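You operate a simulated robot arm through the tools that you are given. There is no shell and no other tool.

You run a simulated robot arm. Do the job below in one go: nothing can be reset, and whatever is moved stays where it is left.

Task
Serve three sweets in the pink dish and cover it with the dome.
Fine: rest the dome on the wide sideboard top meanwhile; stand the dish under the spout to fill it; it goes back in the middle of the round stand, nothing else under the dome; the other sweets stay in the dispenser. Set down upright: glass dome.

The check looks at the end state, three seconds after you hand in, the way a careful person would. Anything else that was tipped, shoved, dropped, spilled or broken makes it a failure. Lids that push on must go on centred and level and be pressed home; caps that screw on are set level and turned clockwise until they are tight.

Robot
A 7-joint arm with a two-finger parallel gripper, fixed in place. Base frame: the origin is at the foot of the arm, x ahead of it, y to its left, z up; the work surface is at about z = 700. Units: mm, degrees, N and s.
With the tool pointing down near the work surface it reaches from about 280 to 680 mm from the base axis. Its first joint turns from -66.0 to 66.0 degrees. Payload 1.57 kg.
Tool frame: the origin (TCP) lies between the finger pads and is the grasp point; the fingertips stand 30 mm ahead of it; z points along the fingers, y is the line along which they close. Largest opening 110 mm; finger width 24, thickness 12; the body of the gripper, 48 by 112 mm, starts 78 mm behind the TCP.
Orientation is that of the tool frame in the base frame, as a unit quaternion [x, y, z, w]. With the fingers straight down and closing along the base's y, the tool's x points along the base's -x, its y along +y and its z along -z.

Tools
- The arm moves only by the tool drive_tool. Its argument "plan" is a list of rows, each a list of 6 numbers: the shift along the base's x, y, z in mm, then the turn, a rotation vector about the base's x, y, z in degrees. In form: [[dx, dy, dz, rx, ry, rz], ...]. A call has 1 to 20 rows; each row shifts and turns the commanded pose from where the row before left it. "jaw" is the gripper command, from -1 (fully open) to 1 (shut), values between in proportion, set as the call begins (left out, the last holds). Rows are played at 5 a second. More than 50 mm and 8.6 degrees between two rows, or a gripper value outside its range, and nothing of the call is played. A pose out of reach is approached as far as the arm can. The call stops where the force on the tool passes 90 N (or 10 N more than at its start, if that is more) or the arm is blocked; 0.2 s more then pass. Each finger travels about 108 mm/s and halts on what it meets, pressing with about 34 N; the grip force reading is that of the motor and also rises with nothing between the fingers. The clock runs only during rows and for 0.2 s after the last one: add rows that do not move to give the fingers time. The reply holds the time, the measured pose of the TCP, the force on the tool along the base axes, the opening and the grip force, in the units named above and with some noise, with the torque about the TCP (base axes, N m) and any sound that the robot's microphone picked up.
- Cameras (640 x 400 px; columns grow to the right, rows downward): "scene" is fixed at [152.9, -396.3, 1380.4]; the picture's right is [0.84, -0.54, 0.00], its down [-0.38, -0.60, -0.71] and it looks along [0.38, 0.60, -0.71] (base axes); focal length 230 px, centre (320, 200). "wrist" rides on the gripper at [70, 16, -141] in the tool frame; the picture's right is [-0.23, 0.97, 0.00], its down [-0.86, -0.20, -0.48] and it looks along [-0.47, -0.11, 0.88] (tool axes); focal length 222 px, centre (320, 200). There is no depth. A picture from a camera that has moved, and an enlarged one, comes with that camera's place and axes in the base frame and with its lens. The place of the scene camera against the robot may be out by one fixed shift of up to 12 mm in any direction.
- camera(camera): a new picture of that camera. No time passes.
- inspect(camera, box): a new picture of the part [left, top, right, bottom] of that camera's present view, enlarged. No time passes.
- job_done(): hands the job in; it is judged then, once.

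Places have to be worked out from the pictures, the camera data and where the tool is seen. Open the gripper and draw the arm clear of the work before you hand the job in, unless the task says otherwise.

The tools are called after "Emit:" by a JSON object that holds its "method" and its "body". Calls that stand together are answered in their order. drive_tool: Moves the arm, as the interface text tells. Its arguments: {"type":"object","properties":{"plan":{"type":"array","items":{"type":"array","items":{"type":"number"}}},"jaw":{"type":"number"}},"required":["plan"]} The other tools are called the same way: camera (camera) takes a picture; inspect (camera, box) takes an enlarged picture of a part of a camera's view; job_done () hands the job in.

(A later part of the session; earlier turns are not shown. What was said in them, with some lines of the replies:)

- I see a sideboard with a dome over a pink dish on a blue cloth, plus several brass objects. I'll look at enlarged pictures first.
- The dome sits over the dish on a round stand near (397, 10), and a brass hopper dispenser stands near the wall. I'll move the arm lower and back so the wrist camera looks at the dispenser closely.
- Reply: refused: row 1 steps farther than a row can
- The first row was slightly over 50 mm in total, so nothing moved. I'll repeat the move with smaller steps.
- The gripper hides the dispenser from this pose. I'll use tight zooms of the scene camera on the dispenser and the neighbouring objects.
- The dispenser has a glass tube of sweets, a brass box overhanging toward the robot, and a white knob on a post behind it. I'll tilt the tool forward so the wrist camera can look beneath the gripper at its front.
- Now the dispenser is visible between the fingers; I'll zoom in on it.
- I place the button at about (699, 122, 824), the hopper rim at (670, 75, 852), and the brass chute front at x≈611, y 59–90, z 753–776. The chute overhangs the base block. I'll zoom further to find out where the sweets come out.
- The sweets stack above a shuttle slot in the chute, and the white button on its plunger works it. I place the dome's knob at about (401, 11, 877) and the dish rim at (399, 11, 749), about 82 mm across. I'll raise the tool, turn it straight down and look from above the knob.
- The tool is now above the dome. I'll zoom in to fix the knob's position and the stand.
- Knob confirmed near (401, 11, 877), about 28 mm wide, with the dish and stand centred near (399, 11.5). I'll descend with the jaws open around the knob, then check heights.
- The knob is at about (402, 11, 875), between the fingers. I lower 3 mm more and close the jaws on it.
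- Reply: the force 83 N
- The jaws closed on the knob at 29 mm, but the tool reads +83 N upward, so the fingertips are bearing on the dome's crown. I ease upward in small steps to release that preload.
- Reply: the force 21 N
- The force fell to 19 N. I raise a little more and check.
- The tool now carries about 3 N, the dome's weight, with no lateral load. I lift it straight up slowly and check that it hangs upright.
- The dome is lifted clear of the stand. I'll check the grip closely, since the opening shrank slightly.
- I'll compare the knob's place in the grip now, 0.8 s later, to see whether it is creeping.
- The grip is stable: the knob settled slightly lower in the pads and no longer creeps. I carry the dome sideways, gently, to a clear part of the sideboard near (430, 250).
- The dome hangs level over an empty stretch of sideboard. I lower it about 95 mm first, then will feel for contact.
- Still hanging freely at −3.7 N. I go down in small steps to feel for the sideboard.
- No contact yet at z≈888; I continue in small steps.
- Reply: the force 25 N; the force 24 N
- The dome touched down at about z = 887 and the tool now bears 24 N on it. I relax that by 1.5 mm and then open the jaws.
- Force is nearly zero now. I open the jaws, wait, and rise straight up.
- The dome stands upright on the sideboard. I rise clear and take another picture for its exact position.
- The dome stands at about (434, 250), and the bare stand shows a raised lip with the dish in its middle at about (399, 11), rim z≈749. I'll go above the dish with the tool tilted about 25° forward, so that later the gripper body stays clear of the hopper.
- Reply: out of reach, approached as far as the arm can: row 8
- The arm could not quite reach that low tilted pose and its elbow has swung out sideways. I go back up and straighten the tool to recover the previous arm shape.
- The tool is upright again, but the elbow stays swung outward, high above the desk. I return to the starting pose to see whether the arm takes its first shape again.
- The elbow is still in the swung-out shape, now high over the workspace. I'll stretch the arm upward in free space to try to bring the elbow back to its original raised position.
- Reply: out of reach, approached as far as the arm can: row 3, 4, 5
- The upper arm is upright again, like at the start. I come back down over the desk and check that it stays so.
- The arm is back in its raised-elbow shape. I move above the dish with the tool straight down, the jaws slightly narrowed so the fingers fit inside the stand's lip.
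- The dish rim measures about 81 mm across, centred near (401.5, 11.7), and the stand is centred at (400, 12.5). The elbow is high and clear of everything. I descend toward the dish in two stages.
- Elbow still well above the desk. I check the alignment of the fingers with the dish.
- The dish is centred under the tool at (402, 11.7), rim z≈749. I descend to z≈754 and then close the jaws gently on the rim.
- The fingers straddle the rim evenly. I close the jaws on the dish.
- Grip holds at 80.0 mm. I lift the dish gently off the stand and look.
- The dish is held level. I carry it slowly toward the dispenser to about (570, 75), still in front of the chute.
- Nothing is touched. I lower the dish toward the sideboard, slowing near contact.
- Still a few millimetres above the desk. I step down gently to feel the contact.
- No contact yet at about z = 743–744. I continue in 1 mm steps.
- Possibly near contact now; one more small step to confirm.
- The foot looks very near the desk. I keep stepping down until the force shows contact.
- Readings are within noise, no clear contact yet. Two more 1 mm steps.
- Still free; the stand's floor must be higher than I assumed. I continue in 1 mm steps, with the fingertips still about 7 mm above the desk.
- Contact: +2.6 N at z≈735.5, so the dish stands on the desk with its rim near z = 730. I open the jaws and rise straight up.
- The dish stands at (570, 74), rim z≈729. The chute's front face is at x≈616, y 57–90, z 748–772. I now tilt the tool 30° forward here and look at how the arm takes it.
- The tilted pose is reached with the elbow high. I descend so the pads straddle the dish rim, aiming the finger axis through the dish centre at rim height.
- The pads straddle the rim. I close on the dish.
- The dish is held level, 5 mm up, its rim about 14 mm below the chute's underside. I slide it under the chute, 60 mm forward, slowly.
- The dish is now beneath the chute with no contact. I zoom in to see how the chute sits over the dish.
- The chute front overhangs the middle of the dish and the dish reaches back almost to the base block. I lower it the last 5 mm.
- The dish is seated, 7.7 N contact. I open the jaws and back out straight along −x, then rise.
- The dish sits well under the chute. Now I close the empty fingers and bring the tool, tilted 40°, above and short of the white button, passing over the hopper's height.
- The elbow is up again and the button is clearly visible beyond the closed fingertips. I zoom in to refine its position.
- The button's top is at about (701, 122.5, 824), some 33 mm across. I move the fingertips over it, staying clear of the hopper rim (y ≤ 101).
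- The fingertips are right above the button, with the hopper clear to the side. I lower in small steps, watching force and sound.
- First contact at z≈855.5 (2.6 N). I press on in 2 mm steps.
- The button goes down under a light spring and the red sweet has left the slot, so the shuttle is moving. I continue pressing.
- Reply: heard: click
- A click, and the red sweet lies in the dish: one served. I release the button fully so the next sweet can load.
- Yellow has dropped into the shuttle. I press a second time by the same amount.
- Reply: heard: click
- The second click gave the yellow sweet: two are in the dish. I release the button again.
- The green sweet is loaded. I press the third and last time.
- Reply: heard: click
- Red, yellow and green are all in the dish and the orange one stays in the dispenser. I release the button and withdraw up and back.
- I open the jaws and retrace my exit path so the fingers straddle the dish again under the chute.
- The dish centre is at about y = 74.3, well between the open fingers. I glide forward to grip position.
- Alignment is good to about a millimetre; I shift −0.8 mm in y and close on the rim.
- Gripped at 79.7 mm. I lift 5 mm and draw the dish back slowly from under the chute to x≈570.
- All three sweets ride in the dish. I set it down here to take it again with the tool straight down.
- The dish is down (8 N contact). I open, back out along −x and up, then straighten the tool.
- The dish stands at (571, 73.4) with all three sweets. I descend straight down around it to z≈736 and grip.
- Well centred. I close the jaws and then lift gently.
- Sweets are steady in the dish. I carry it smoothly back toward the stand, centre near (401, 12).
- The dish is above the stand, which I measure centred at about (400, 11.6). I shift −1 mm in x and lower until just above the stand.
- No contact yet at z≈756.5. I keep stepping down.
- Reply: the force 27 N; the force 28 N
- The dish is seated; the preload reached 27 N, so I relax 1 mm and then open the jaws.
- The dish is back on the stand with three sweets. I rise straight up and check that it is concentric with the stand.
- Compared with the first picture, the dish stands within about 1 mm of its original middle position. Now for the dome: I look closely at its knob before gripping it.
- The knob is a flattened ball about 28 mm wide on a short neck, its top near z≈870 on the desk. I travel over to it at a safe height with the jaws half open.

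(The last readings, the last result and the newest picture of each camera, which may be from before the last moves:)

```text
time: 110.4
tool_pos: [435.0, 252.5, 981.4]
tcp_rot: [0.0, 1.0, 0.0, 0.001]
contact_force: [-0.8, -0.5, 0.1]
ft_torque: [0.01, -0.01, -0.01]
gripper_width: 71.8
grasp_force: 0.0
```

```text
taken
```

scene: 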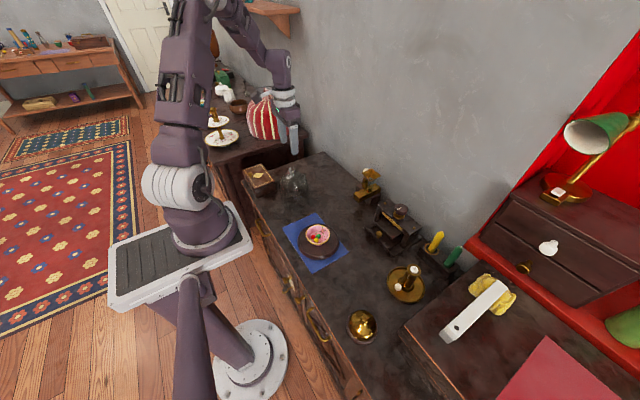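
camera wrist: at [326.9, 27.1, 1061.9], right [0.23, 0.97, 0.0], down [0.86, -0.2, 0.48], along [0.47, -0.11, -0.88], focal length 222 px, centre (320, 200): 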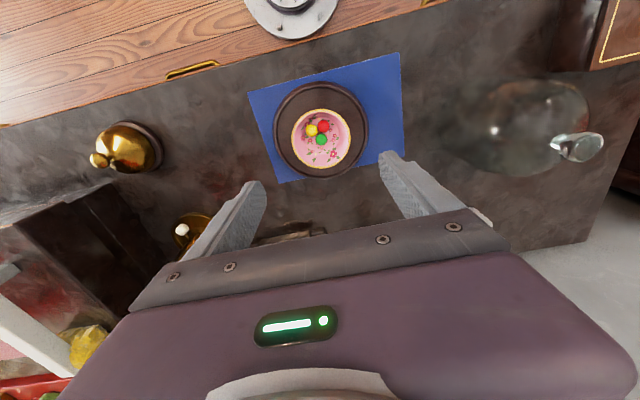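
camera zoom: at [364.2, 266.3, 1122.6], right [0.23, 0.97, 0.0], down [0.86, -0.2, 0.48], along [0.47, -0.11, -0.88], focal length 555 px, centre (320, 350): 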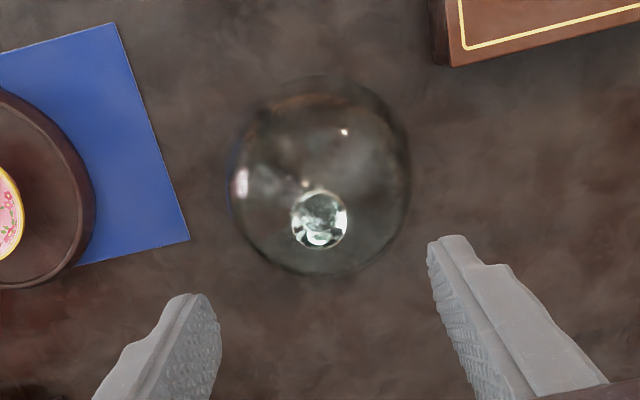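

The knob is at (433.6, 249.7). I make a small correction and descend with the fingers either side of it.

Emit:
{"method": "drive_tool", "body": {"plan": [[-0.6, -0.6, -25, 0, 0, 0], [0, 0, -30, 0, 0, 0], [0, 0, -25, 0, 0, 0], [0, 0, -15, 0, 0, 0], [0, 0, -6, 0, 0, 0], [0, 0, 0, 0, 0, 0]], "jaw": -0.3}}

Emit:
{"method": "inspect", "body": {"camera": "wrist", "box": [240, 80, 400, 240]}}

Emit:
{"method": "inspect", "body": {"camera": "scene", "box": [270, 145, 315, 195]}}

```text
time: 111.8
tool_pos: [434.1, 250.4, 880.3]
tcp_rot: [0.0, 1.0, 0.0, 0.0]
contact_force: [-0.3, -0.3, -0.4]
ft_torque: [0.01, 0.04, 0.0]
gripper_width: 71.7
grasp_force: 0.2
```

```text
2.50 times, centred on (320, 160) of wrist
camera zoom: at [363.6, 265.0, 1020.9], right [0.23, 0.97, 0.0], down [0.86, -0.2, 0.48], along [0.47, -0.11, -0.88], focal length 555 px, centre (320, 300)
```

zoom: 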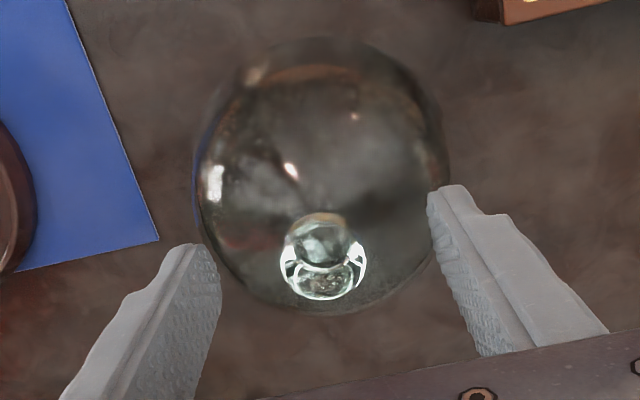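

```text
8.00 times, centred on (292, 170) of scene
camera zoom: at [152.9, -396.3, 1380.4], right [0.84, -0.54, 0.0], down [-0.38, -0.6, -0.71], along [0.38, 0.6, -0.71], focal length 1838 px, centre (540, 440)
```

zoom: 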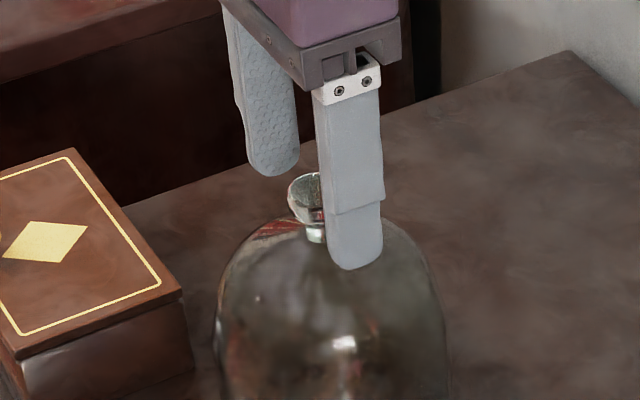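

The knob centre is at about (434, 249.6, 860). I lower 3 mm, to leave the tips just above the crown, and close.

Emit:
{"method": "drive_tool", "body": {"plan": [[0, -0.4, -1.5, 0, 0, 0], [0, 0, -1.5, 0, 0, 0], [0, 0, 0, 0, 0, 0]], "jaw": -0.3}}

Emit:
{"method": "drive_tool", "body": {"plan": [[0, 0, 0, 0, 0, 0], [0, 0, 0, 0, 0, 0], [0, 0, 0, 0, 0, 0], [0, 0, 0, 0, 0, 0]], "jaw": 1}}

Emit:
{"method": "inspect", "body": {"camera": "wrist", "box": [240, 80, 400, 240]}}

Emit:
{"method": "inspect", "body": {"camera": "scene", "box": [270, 145, 315, 195]}}

```text
time: 112.6
tool_pos: [435.0, 250.2, 876.9]
tcp_rot: [0.0, 1.0, 0.0, -0.001]
contact_force: [0.5, 0.0, 0.4]
ft_torque: [-0.01, 0.01, -0.02]
gripper_width: 71.5
grasp_force: 0.0
```

```text
time: 113.6
tool_pos: [434.2, 248.8, 875.9]
tcp_rot: [0.0, 1.0, 0.0, 0.0]
contact_force: [0.0, 1.2, -0.4]
ft_torque: [0.03, -0.07, 0.01]
gripper_width: 27.1
grasp_force: 34.2
```

```text
2.50 times, centred on (320, 160) of wrist
camera zoom: at [363.3, 264.4, 1017.8], right [0.23, 0.97, 0.0], down [0.86, -0.2, 0.48], along [0.47, -0.11, -0.88], focal length 555 px, centre (320, 300)
```

zoom: 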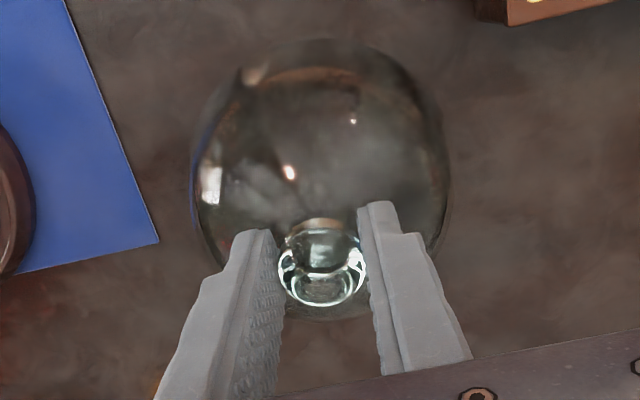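

```text
8.00 times, centred on (292, 170) of scene
camera zoom: at [152.9, -396.3, 1380.4], right [0.84, -0.54, 0.0], down [-0.38, -0.6, -0.71], along [0.38, 0.6, -0.71], focal length 1838 px, centre (540, 440)
```

zoom: 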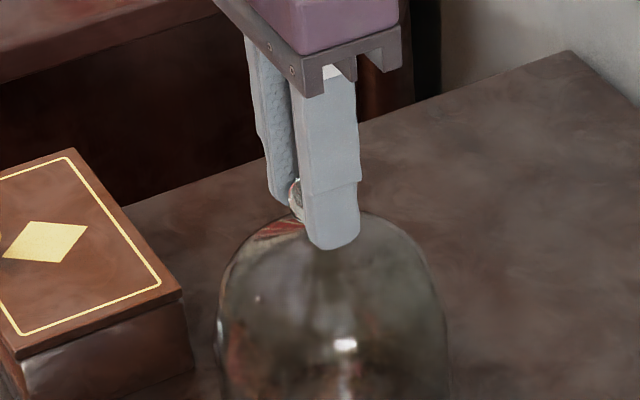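

A clean grip at 27.1 mm with no force on the crown. I lift slowly and check.

Emit:
{"method": "drive_tool", "body": {"plan": [[0, 0, 1, 0, 0, 0], [0, 0, 2, 0, 0, 0], [0, 0, 3, 0, 0, 0], [0, 0, 5, 0, 0, 0], [0, 0, 5, 0, 0, 0], [0, 0, 0, 0, 0, 0]]}}

Emit:
{"method": "inspect", "body": {"camera": "wrist", "box": [240, 80, 400, 240]}}

Emit:
{"method": "inspect", "body": {"camera": "scene", "box": [265, 140, 325, 215]}}

```text
time: 115.0
tool_pos: [434.6, 250.0, 892.2]
tcp_rot: [0.0, 1.0, -0.001, 0.0]
contact_force: [1.1, -0.7, -3.3]
ft_torque: [0.03, 0.01, -0.04]
gripper_width: 27.4
grasp_force: 33.4
```

```text
2.50 times, centred on (320, 160) of wrist
camera zoom: at [363.7, 264.6, 1033.6], right [0.23, 0.97, 0.0], down [0.86, -0.2, 0.48], along [0.47, -0.11, -0.88], focal length 555 px, centre (320, 300)
```

zoom: 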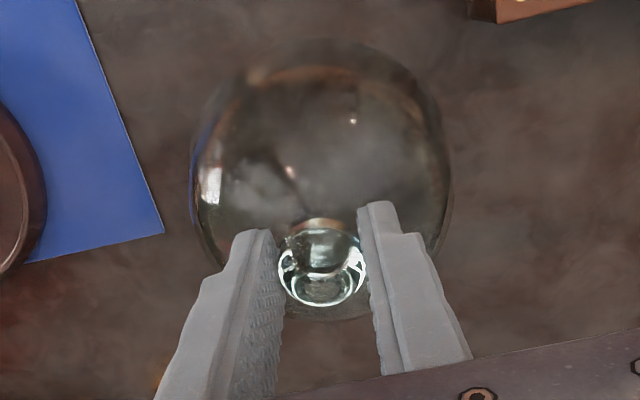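

```text
5.33 times, centred on (295, 178) of scene
camera zoom: at [152.9, -396.3, 1380.4], right [0.84, -0.54, 0.0], down [-0.38, -0.6, -0.71], along [0.38, 0.6, -0.71], focal length 1225 px, centre (453, 320)
```

zoom: 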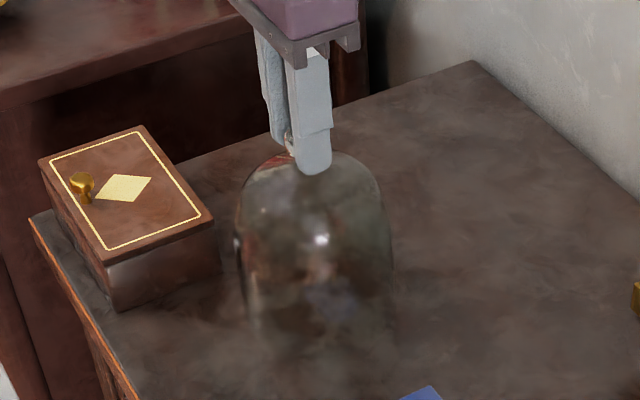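

No slip: the knob sits exactly as gripped, and the tool carries 3.3 N. I lift further and carry the dome back above the stand.

Emit:
{"method": "drive_tool", "body": {"plan": [[0, 0, 8, 0, 0, 0], [0, 0, 14, 0, 0, 0], [0, 0, 18, 0, 0, 0], [0, 0, 18, 0, 0, 0], [0, 0, 16, 0, 0, 0], [0, 0, 12, 0, 0, 0], [0, 0, 6, 0, 0, 0], [0, 0, 2, 0, 0, 0], [0, 0, 0, 0, 0, 0]]}}

Emit:
{"method": "drive_tool", "body": {"plan": [[-0.5, -4, 0, 0, 0, 0], [-1, -8, 0, 0, 0, 0], [-2, -13, 0, 0, 0, 0], [-2.5, -18, 0, 0, 0, 0], [-2.8, -20, 0, 0, 0, 0], [-2.8, -20, 0, 0, 0, 0], [-2.8, -20, 0, 0, 0, 0], [-2.8, -20, 0, 0, 0, 0], [-2.8, -20, 0, 0, 0, 0], [-2.8, -20, 0, 0, 0, 0], [-2.8, -20, 0, 0, 0, 0], [-2.5, -18, 0, 0, 0, 0], [-2, -15, 0, 0, 0, 0], [-1.2, -11, 0, 0, 0, 0], [-0.8, -7, 0, 0, 0, 0], [-0.5, -3, 0, 0, 0, 0], [-0.2, -1, 0, 0, 0, 0], [0, 0, 0, 0, 0, 0], [0, 0, 0, 0, 0, 0]]}}

Emit:
{"method": "camera", "body": {"camera": "scene"}}

Emit:
{"method": "inspect", "body": {"camera": "wrist", "box": [240, 60, 400, 240]}}

```text
time: 117.0
tool_pos: [435.6, 248.3, 986.3]
tcp_rot: [0.0, 1.0, 0.0, -0.001]
contact_force: [0.0, -0.3, -2.8]
ft_torque: [0.02, 0.0, -0.02]
gripper_width: 27.1
grasp_force: 33.8
```

```text
time: 121.0
tool_pos: [401.3, 11.2, 987.3]
tcp_rot: [0.0, 1.0, 0.0, -0.001]
contact_force: [-0.7, 0.0, -3.6]
ft_torque: [0.01, 0.0, 0.0]
gripper_width: 27.2
grasp_force: 34.2
```

```text
taken
```

scene: 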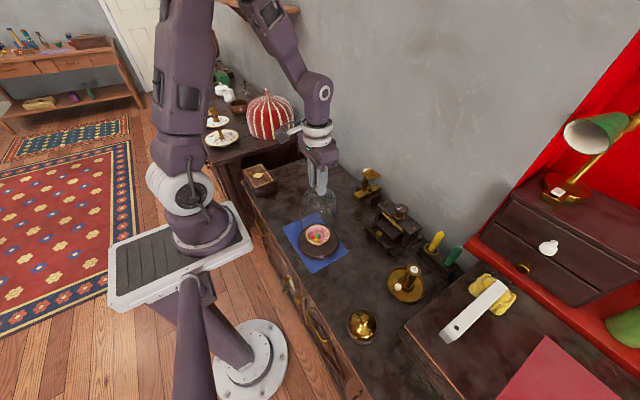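

```text
2.22 times, centred on (320, 150) of wrist
camera zoom: at [330.5, 26.1, 1127.8], right [0.23, 0.97, 0.0], down [0.86, -0.2, 0.48], along [0.47, -0.11, -0.88], focal length 494 px, centre (320, 311)
```

zoom: 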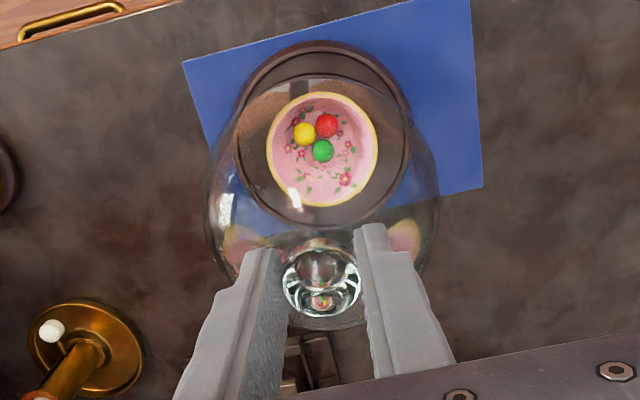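

The dome hangs upright and concentric with the stand. I lower it over the dish to just above the expected contact height.

Emit:
{"method": "drive_tool", "body": {"plan": [[0, 0.4, -6, 0, 0, 0], [0, 0, -12, 0, 0, 0], [0, 0, -15, 0, 0, 0], [0, 0, -15, 0, 0, 0], [0, 0, -14, 0, 0, 0], [0, 0, -10, 0, 0, 0], [0, 0, -6, 0, 0, 0], [0, 0, -4, 0, 0, 0], [0, 0, 0, 0, 0, 0]]}}

Emit:
{"method": "inspect", "body": {"camera": "scene", "box": [280, 180, 360, 265]}}

Emit:
{"method": "inspect", "body": {"camera": "wrist", "box": [240, 60, 400, 240]}}

```text
time: 123.0
tool_pos: [400.6, 12.7, 904.5]
tcp_rot: [0.0, 1.0, -0.001, -0.001]
contact_force: [-0.5, -0.2, -2.7]
ft_torque: [0.03, 0.03, -0.02]
gripper_width: 27.1
grasp_force: 34.4
```

```text
4.71 times, centred on (320, 222) of scene
camera zoom: at [152.9, -396.3, 1380.4], right [0.84, -0.54, 0.0], down [-0.38, -0.6, -0.71], along [0.38, 0.6, -0.71], focal length 1081 px, centre (320, 94)
```

zoom: 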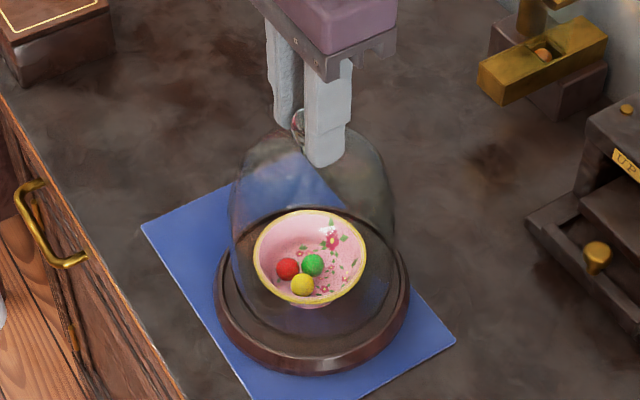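

```text
2.22 times, centred on (320, 150) of wrist
camera zoom: at [330.4, 27.2, 1045.2], right [0.23, 0.97, 0.0], down [0.86, -0.2, 0.48], along [0.47, -0.11, -0.88], focal length 494 px, centre (320, 311)
```

zoom: 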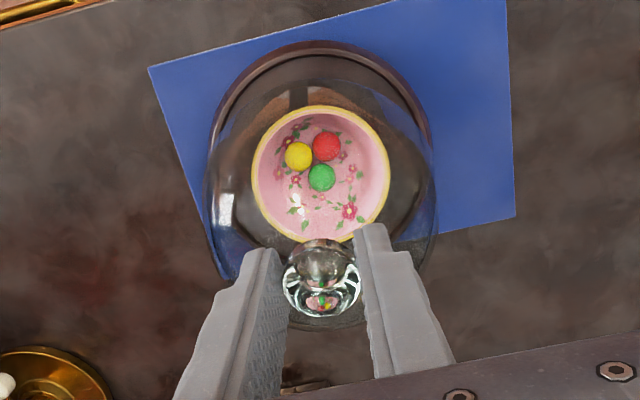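

The dome surrounds the dish evenly, about 10 mm above its seat. I step down gently.

Emit:
{"method": "drive_tool", "body": {"plan": [[0, 0, -2, 0, 0, 0], [0, 0, -2, 0, 0, 0], [0, 0, -1.5, 0, 0, 0], [0, 0, -1, 0, 0, 0], [0, 0, 0, 0, 0, 0]]}}

Emit:
{"method": "drive_tool", "body": {"plan": [[0, 0, -1, 0, 0, 0], [0, 0, 0, 0, 0, 0]]}}

Emit:
{"method": "drive_tool", "body": {"plan": [[0, 0, -1, 0, 0, 0], [0, 0, 0, 0, 0, 0]]}}

```text
time: 124.2
tool_pos: [400.5, 11.9, 898.7]
tcp_rot: [0.0, 1.0, 0.0, -0.001]
contact_force: [0.3, 0.0, -3.3]
ft_torque: [-0.01, -0.03, -0.02]
gripper_width: 26.9
grasp_force: 34.2
```

```text
time: 124.8
tool_pos: [401.0, 12.1, 896.1]
tcp_rot: [0.0, 1.0, 0.001, -0.001]
contact_force: [0.0, 0.5, -3.5]
ft_torque: [-0.02, 0.0, -0.02]
gripper_width: 27.2
grasp_force: 33.8
```

```text
time: 125.4
tool_pos: [402.3, 13.0, 895.5]
tcp_rot: [0.0, 1.0, 0.0, 0.0]
contact_force: [-1.8, -1.0, 24.6]
ft_torque: [-0.07, -0.11, 0.08]
gripper_width: 27.0
grasp_force: 34.2
```

Contact at z≈895.5, exactly the 19 mm stand height above the desk contact, so the dome stands on the stand's floor inside the lip. I relax the press slightly before opening.

Emit:
{"method": "drive_tool", "body": {"plan": [[0, 0, 0.8, 0, 0, 0], [0, 0, 0, 0, 0, 0]]}}

Emit:
{"method": "inspect", "body": {"camera": "wrist", "box": [240, 60, 400, 240]}}

Emit:
{"method": "inspect", "body": {"camera": "scene", "box": [285, 190, 355, 265]}}

```text
time: 126.0
tool_pos: [400.4, 12.0, 897.1]
tcp_rot: [0.0, 1.0, 0.0, -0.001]
contact_force: [-0.3, 0.4, -2.4]
ft_torque: [0.01, -0.08, 0.0]
gripper_width: 27.2
grasp_force: 33.7
```

```text
2.22 times, centred on (320, 150) of wrist
camera zoom: at [330.3, 26.8, 1037.7], right [0.23, 0.97, 0.0], down [0.86, -0.2, 0.48], along [0.46, -0.11, -0.88], focal length 494 px, centre (320, 311)
```

zoom: 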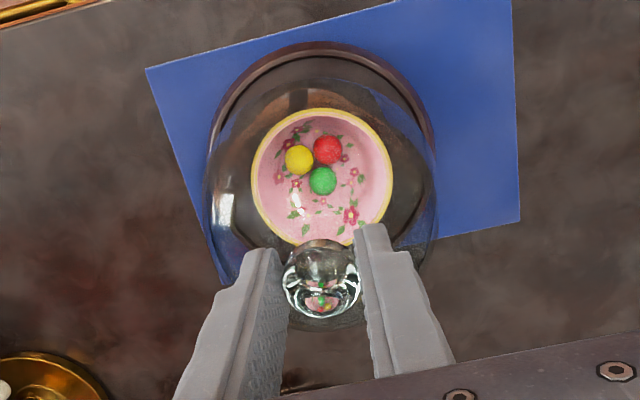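

```text
5.33 times, centred on (320, 228) of scene
camera zoom: at [152.9, -396.3, 1380.4], right [0.84, -0.54, 0.0], down [-0.38, -0.6, -0.71], along [0.38, 0.6, -0.71], focal length 1225 px, centre (320, 53)
```

zoom: 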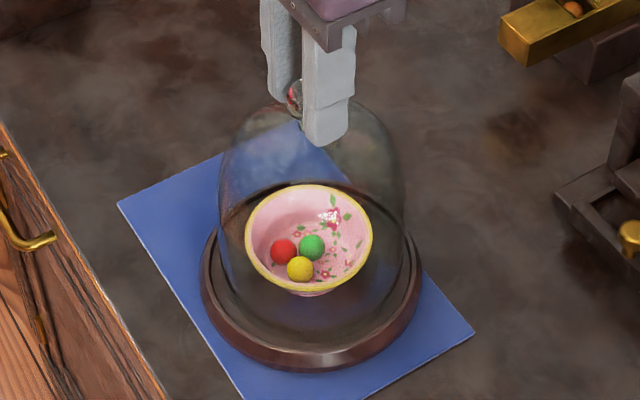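

The dome is in the same place as at the start. I lower the last half millimetre and open the jaws.

Emit:
{"method": "drive_tool", "body": {"plan": [[0, 0, -0.5, 0, 0, 0], [0, 0, 0, 0, 0, 0]]}}

Emit:
{"method": "drive_tool", "body": {"plan": [[0, 0, 0, 0, 0, 0], [0, 0, 0, 0, 0, 0], [0, 0, 0, 0, 0, 0], [0, 0, 0, 0, 0, 0]], "jaw": -0.5}}

Emit:
{"method": "inspect", "body": {"camera": "wrist", "box": [240, 60, 400, 240]}}

Emit:
{"method": "inspect", "body": {"camera": "scene", "box": [290, 190, 350, 265]}}

```text
time: 126.6
tool_pos: [401.3, 11.2, 896.3]
tcp_rot: [0.0, 1.0, 0.001, -0.001]
contact_force: [-4.7, 0.5, 7.9]
ft_torque: [0.03, 0.07, 0.04]
gripper_width: 26.9
grasp_force: 33.7
```

```text
time: 127.6
tool_pos: [401.5, 11.7, 896.0]
tcp_rot: [0.0, 1.0, 0.0, -0.001]
contact_force: [-0.2, 0.8, -0.2]
ft_torque: [-0.01, -0.01, 0.0]
gripper_width: 82.7
grasp_force: 0.1
```

```text
2.22 times, centred on (320, 150) of wrist
camera zoom: at [330.6, 26.8, 1037.4], right [0.23, 0.97, 0.0], down [0.86, -0.2, 0.48], along [0.47, -0.11, -0.88], focal length 494 px, centre (320, 311)
```

zoom: 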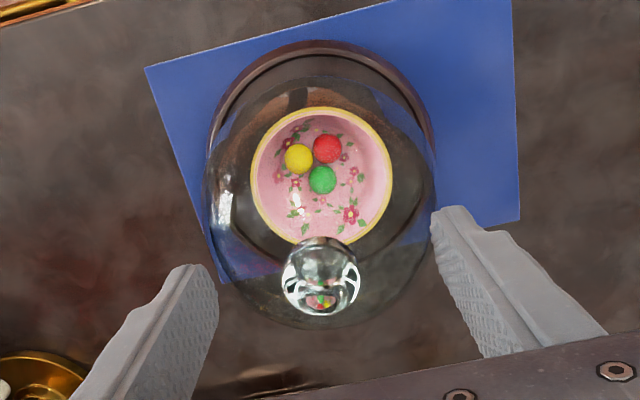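

```text
5.33 times, centred on (320, 228) of scene
camera zoom: at [152.9, -396.3, 1380.4], right [0.84, -0.54, 0.0], down [-0.38, -0.6, -0.71], along [0.38, 0.6, -0.71], focal length 1225 px, centre (320, 53)
```

zoom: 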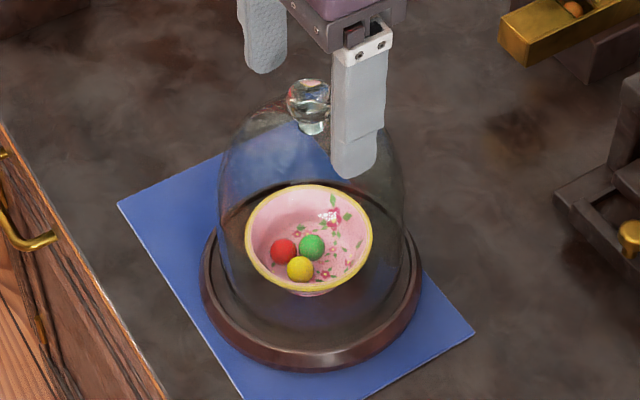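

The dome stands level and the knob is back at its original place in the picture. I rise straight up and draw the arm clear, fully open.

Emit:
{"method": "drive_tool", "body": {"plan": [[0, 0, 10, 0, 0, 0], [0, 0, 25, 0, 0, 0], [0, 0, 40, 0, 0, 0], [0, 0, 45, 0, 0, 0], [5, 0, 45, 0, 0, 0], [15, -5, 40, 0, 0, 0], [20, -5, 35, 0, 0, 0], [20, -5, 30, 0, 0, 0], [0, 0, 0, 0, 0, 0], [0, 0, 0, 0, 0, 0]], "jaw": -1}}

Emit:
{"method": "camera", "body": {"camera": "scene"}}

Emit:
{"method": "camera", "body": {"camera": "wrist"}}

Emit:
{"method": "inspect", "body": {"camera": "scene", "box": [280, 150, 420, 270]}}

```text
time: 129.8
tool_pos: [461.1, -4.9, 1166.2]
tcp_rot: [0.0, 1.0, 0.0, -0.002]
contact_force: [-0.8, -1.1, -0.2]
ft_torque: [0.01, 0.02, 0.0]
gripper_width: 110.0
grasp_force: 0.0
```

```text
taken
```

scene: 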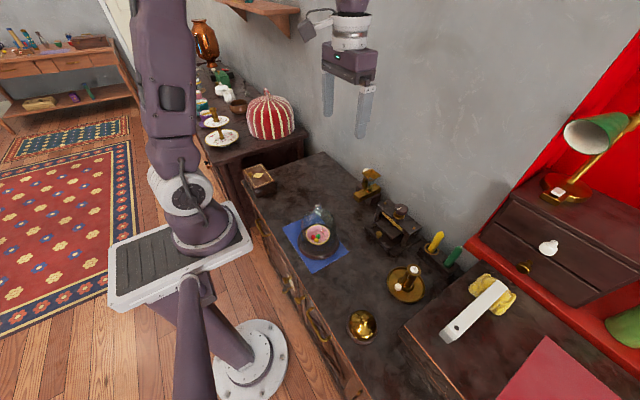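

```text
taken
camera wrist: at [390.0, 11.0, 1307.7], right [0.23, 0.97, 0.0], down [0.86, -0.2, 0.48], along [0.47, -0.11, -0.88], focal length 222 px, centre (320, 200)
```

wrist: 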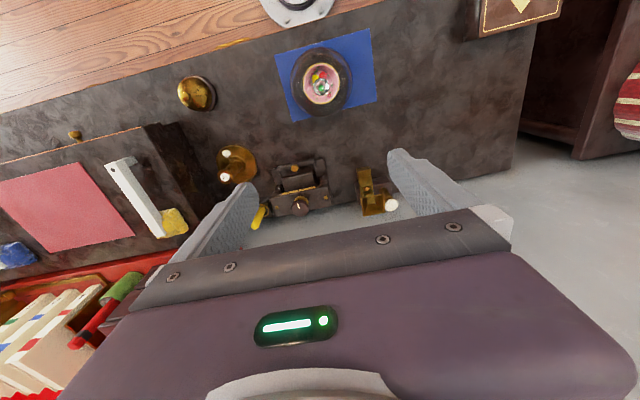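

```text
3.33 times, centred on (350, 210) of scene
camera zoom: at [152.9, -396.3, 1380.4], right [0.84, -0.54, 0.0], down [-0.38, -0.6, -0.71], along [0.38, 0.6, -0.71], focal length 766 px, centre (220, 167)
```

zoom: 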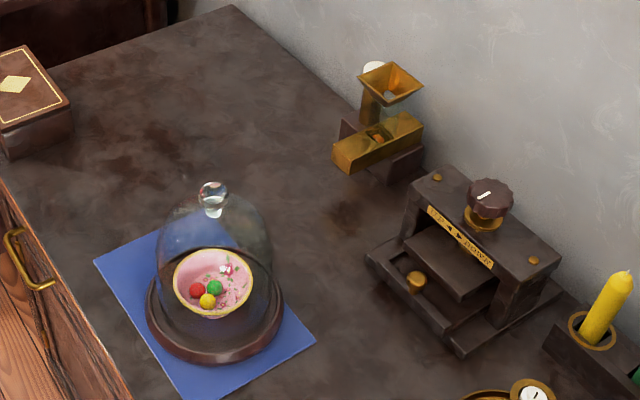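

Everything looks in place. One last close look at dome and stand from above before handing in.

Emit:
{"method": "inspect", "body": {"camera": "wrist", "box": [270, 25, 380, 125]}}

Emit:
{"method": "inspect", "body": {"camera": "scene", "box": [230, 140, 390, 280]}}

```text
4.00 times, centred on (325, 75) of wrist
camera zoom: at [390.0, 11.0, 1307.7], right [0.23, 0.97, 0.0], down [0.86, -0.2, 0.48], along [0.47, -0.11, -0.88], focal length 888 px, centre (300, 700)
```

zoom: 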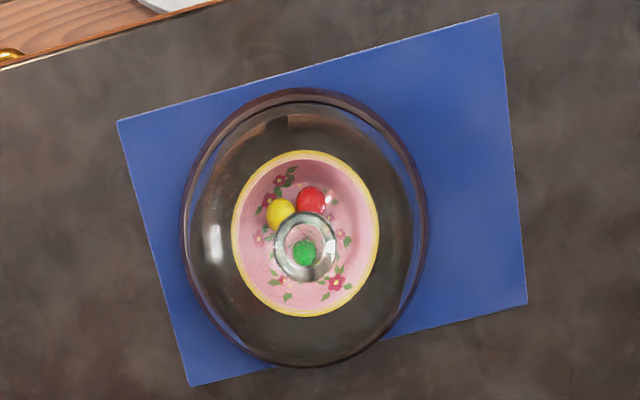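

```text
2.86 times, centred on (310, 210) of scene
camera zoom: at [152.9, -396.3, 1380.4], right [0.84, -0.54, 0.0], down [-0.38, -0.6, -0.71], along [0.38, 0.6, -0.71], focal length 656 px, centre (349, 171)
```

zoom: 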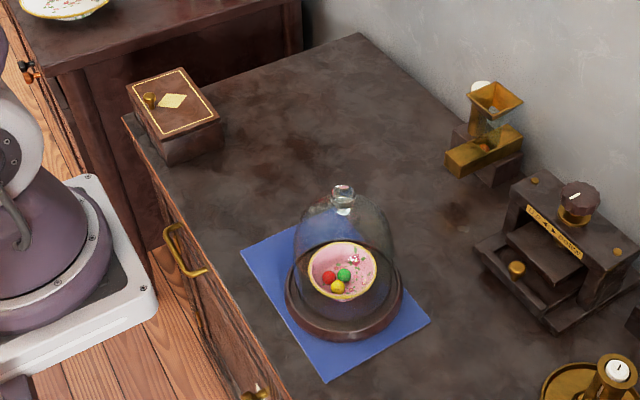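

The dish holds three sweets in the middle of the stand. The dome sits level and centred over it, the orange sweet is still in the dispenser, and the other objects look as they did at the start. The arm is clear with its jaws open, so I hand in.

Emit:
{"method": "job_done", "body": {}}

```text
The job is handed in.
```

I filled the pink dish with three sweets (red, yellow and green), put it back in the middle of the round stand and covered it with the dome. I have handed the job in, but no verdict has come back yet.

- **Dish:** it stands within about 1 mm of where it was originally.
- **Dome:** it rests level on the stand, inside the raised lip, with nothing but the dish under it. While the dish was filled it stood upright on the sideboard top.
- **Dispenser:** the orange sweet is still in it, and no sweets were spilled.
- **Surroundings:** nothing else looks moved in the final pictures. The arm is clear of the work with its gripper open.

When I first gripped the dome's knob, the fingertips pressed on the glass with about 83 N before I eased off. The knob then slipped a little in the grip during that first lift. I saw no damage in the pictures, and the second grip held without slipping.
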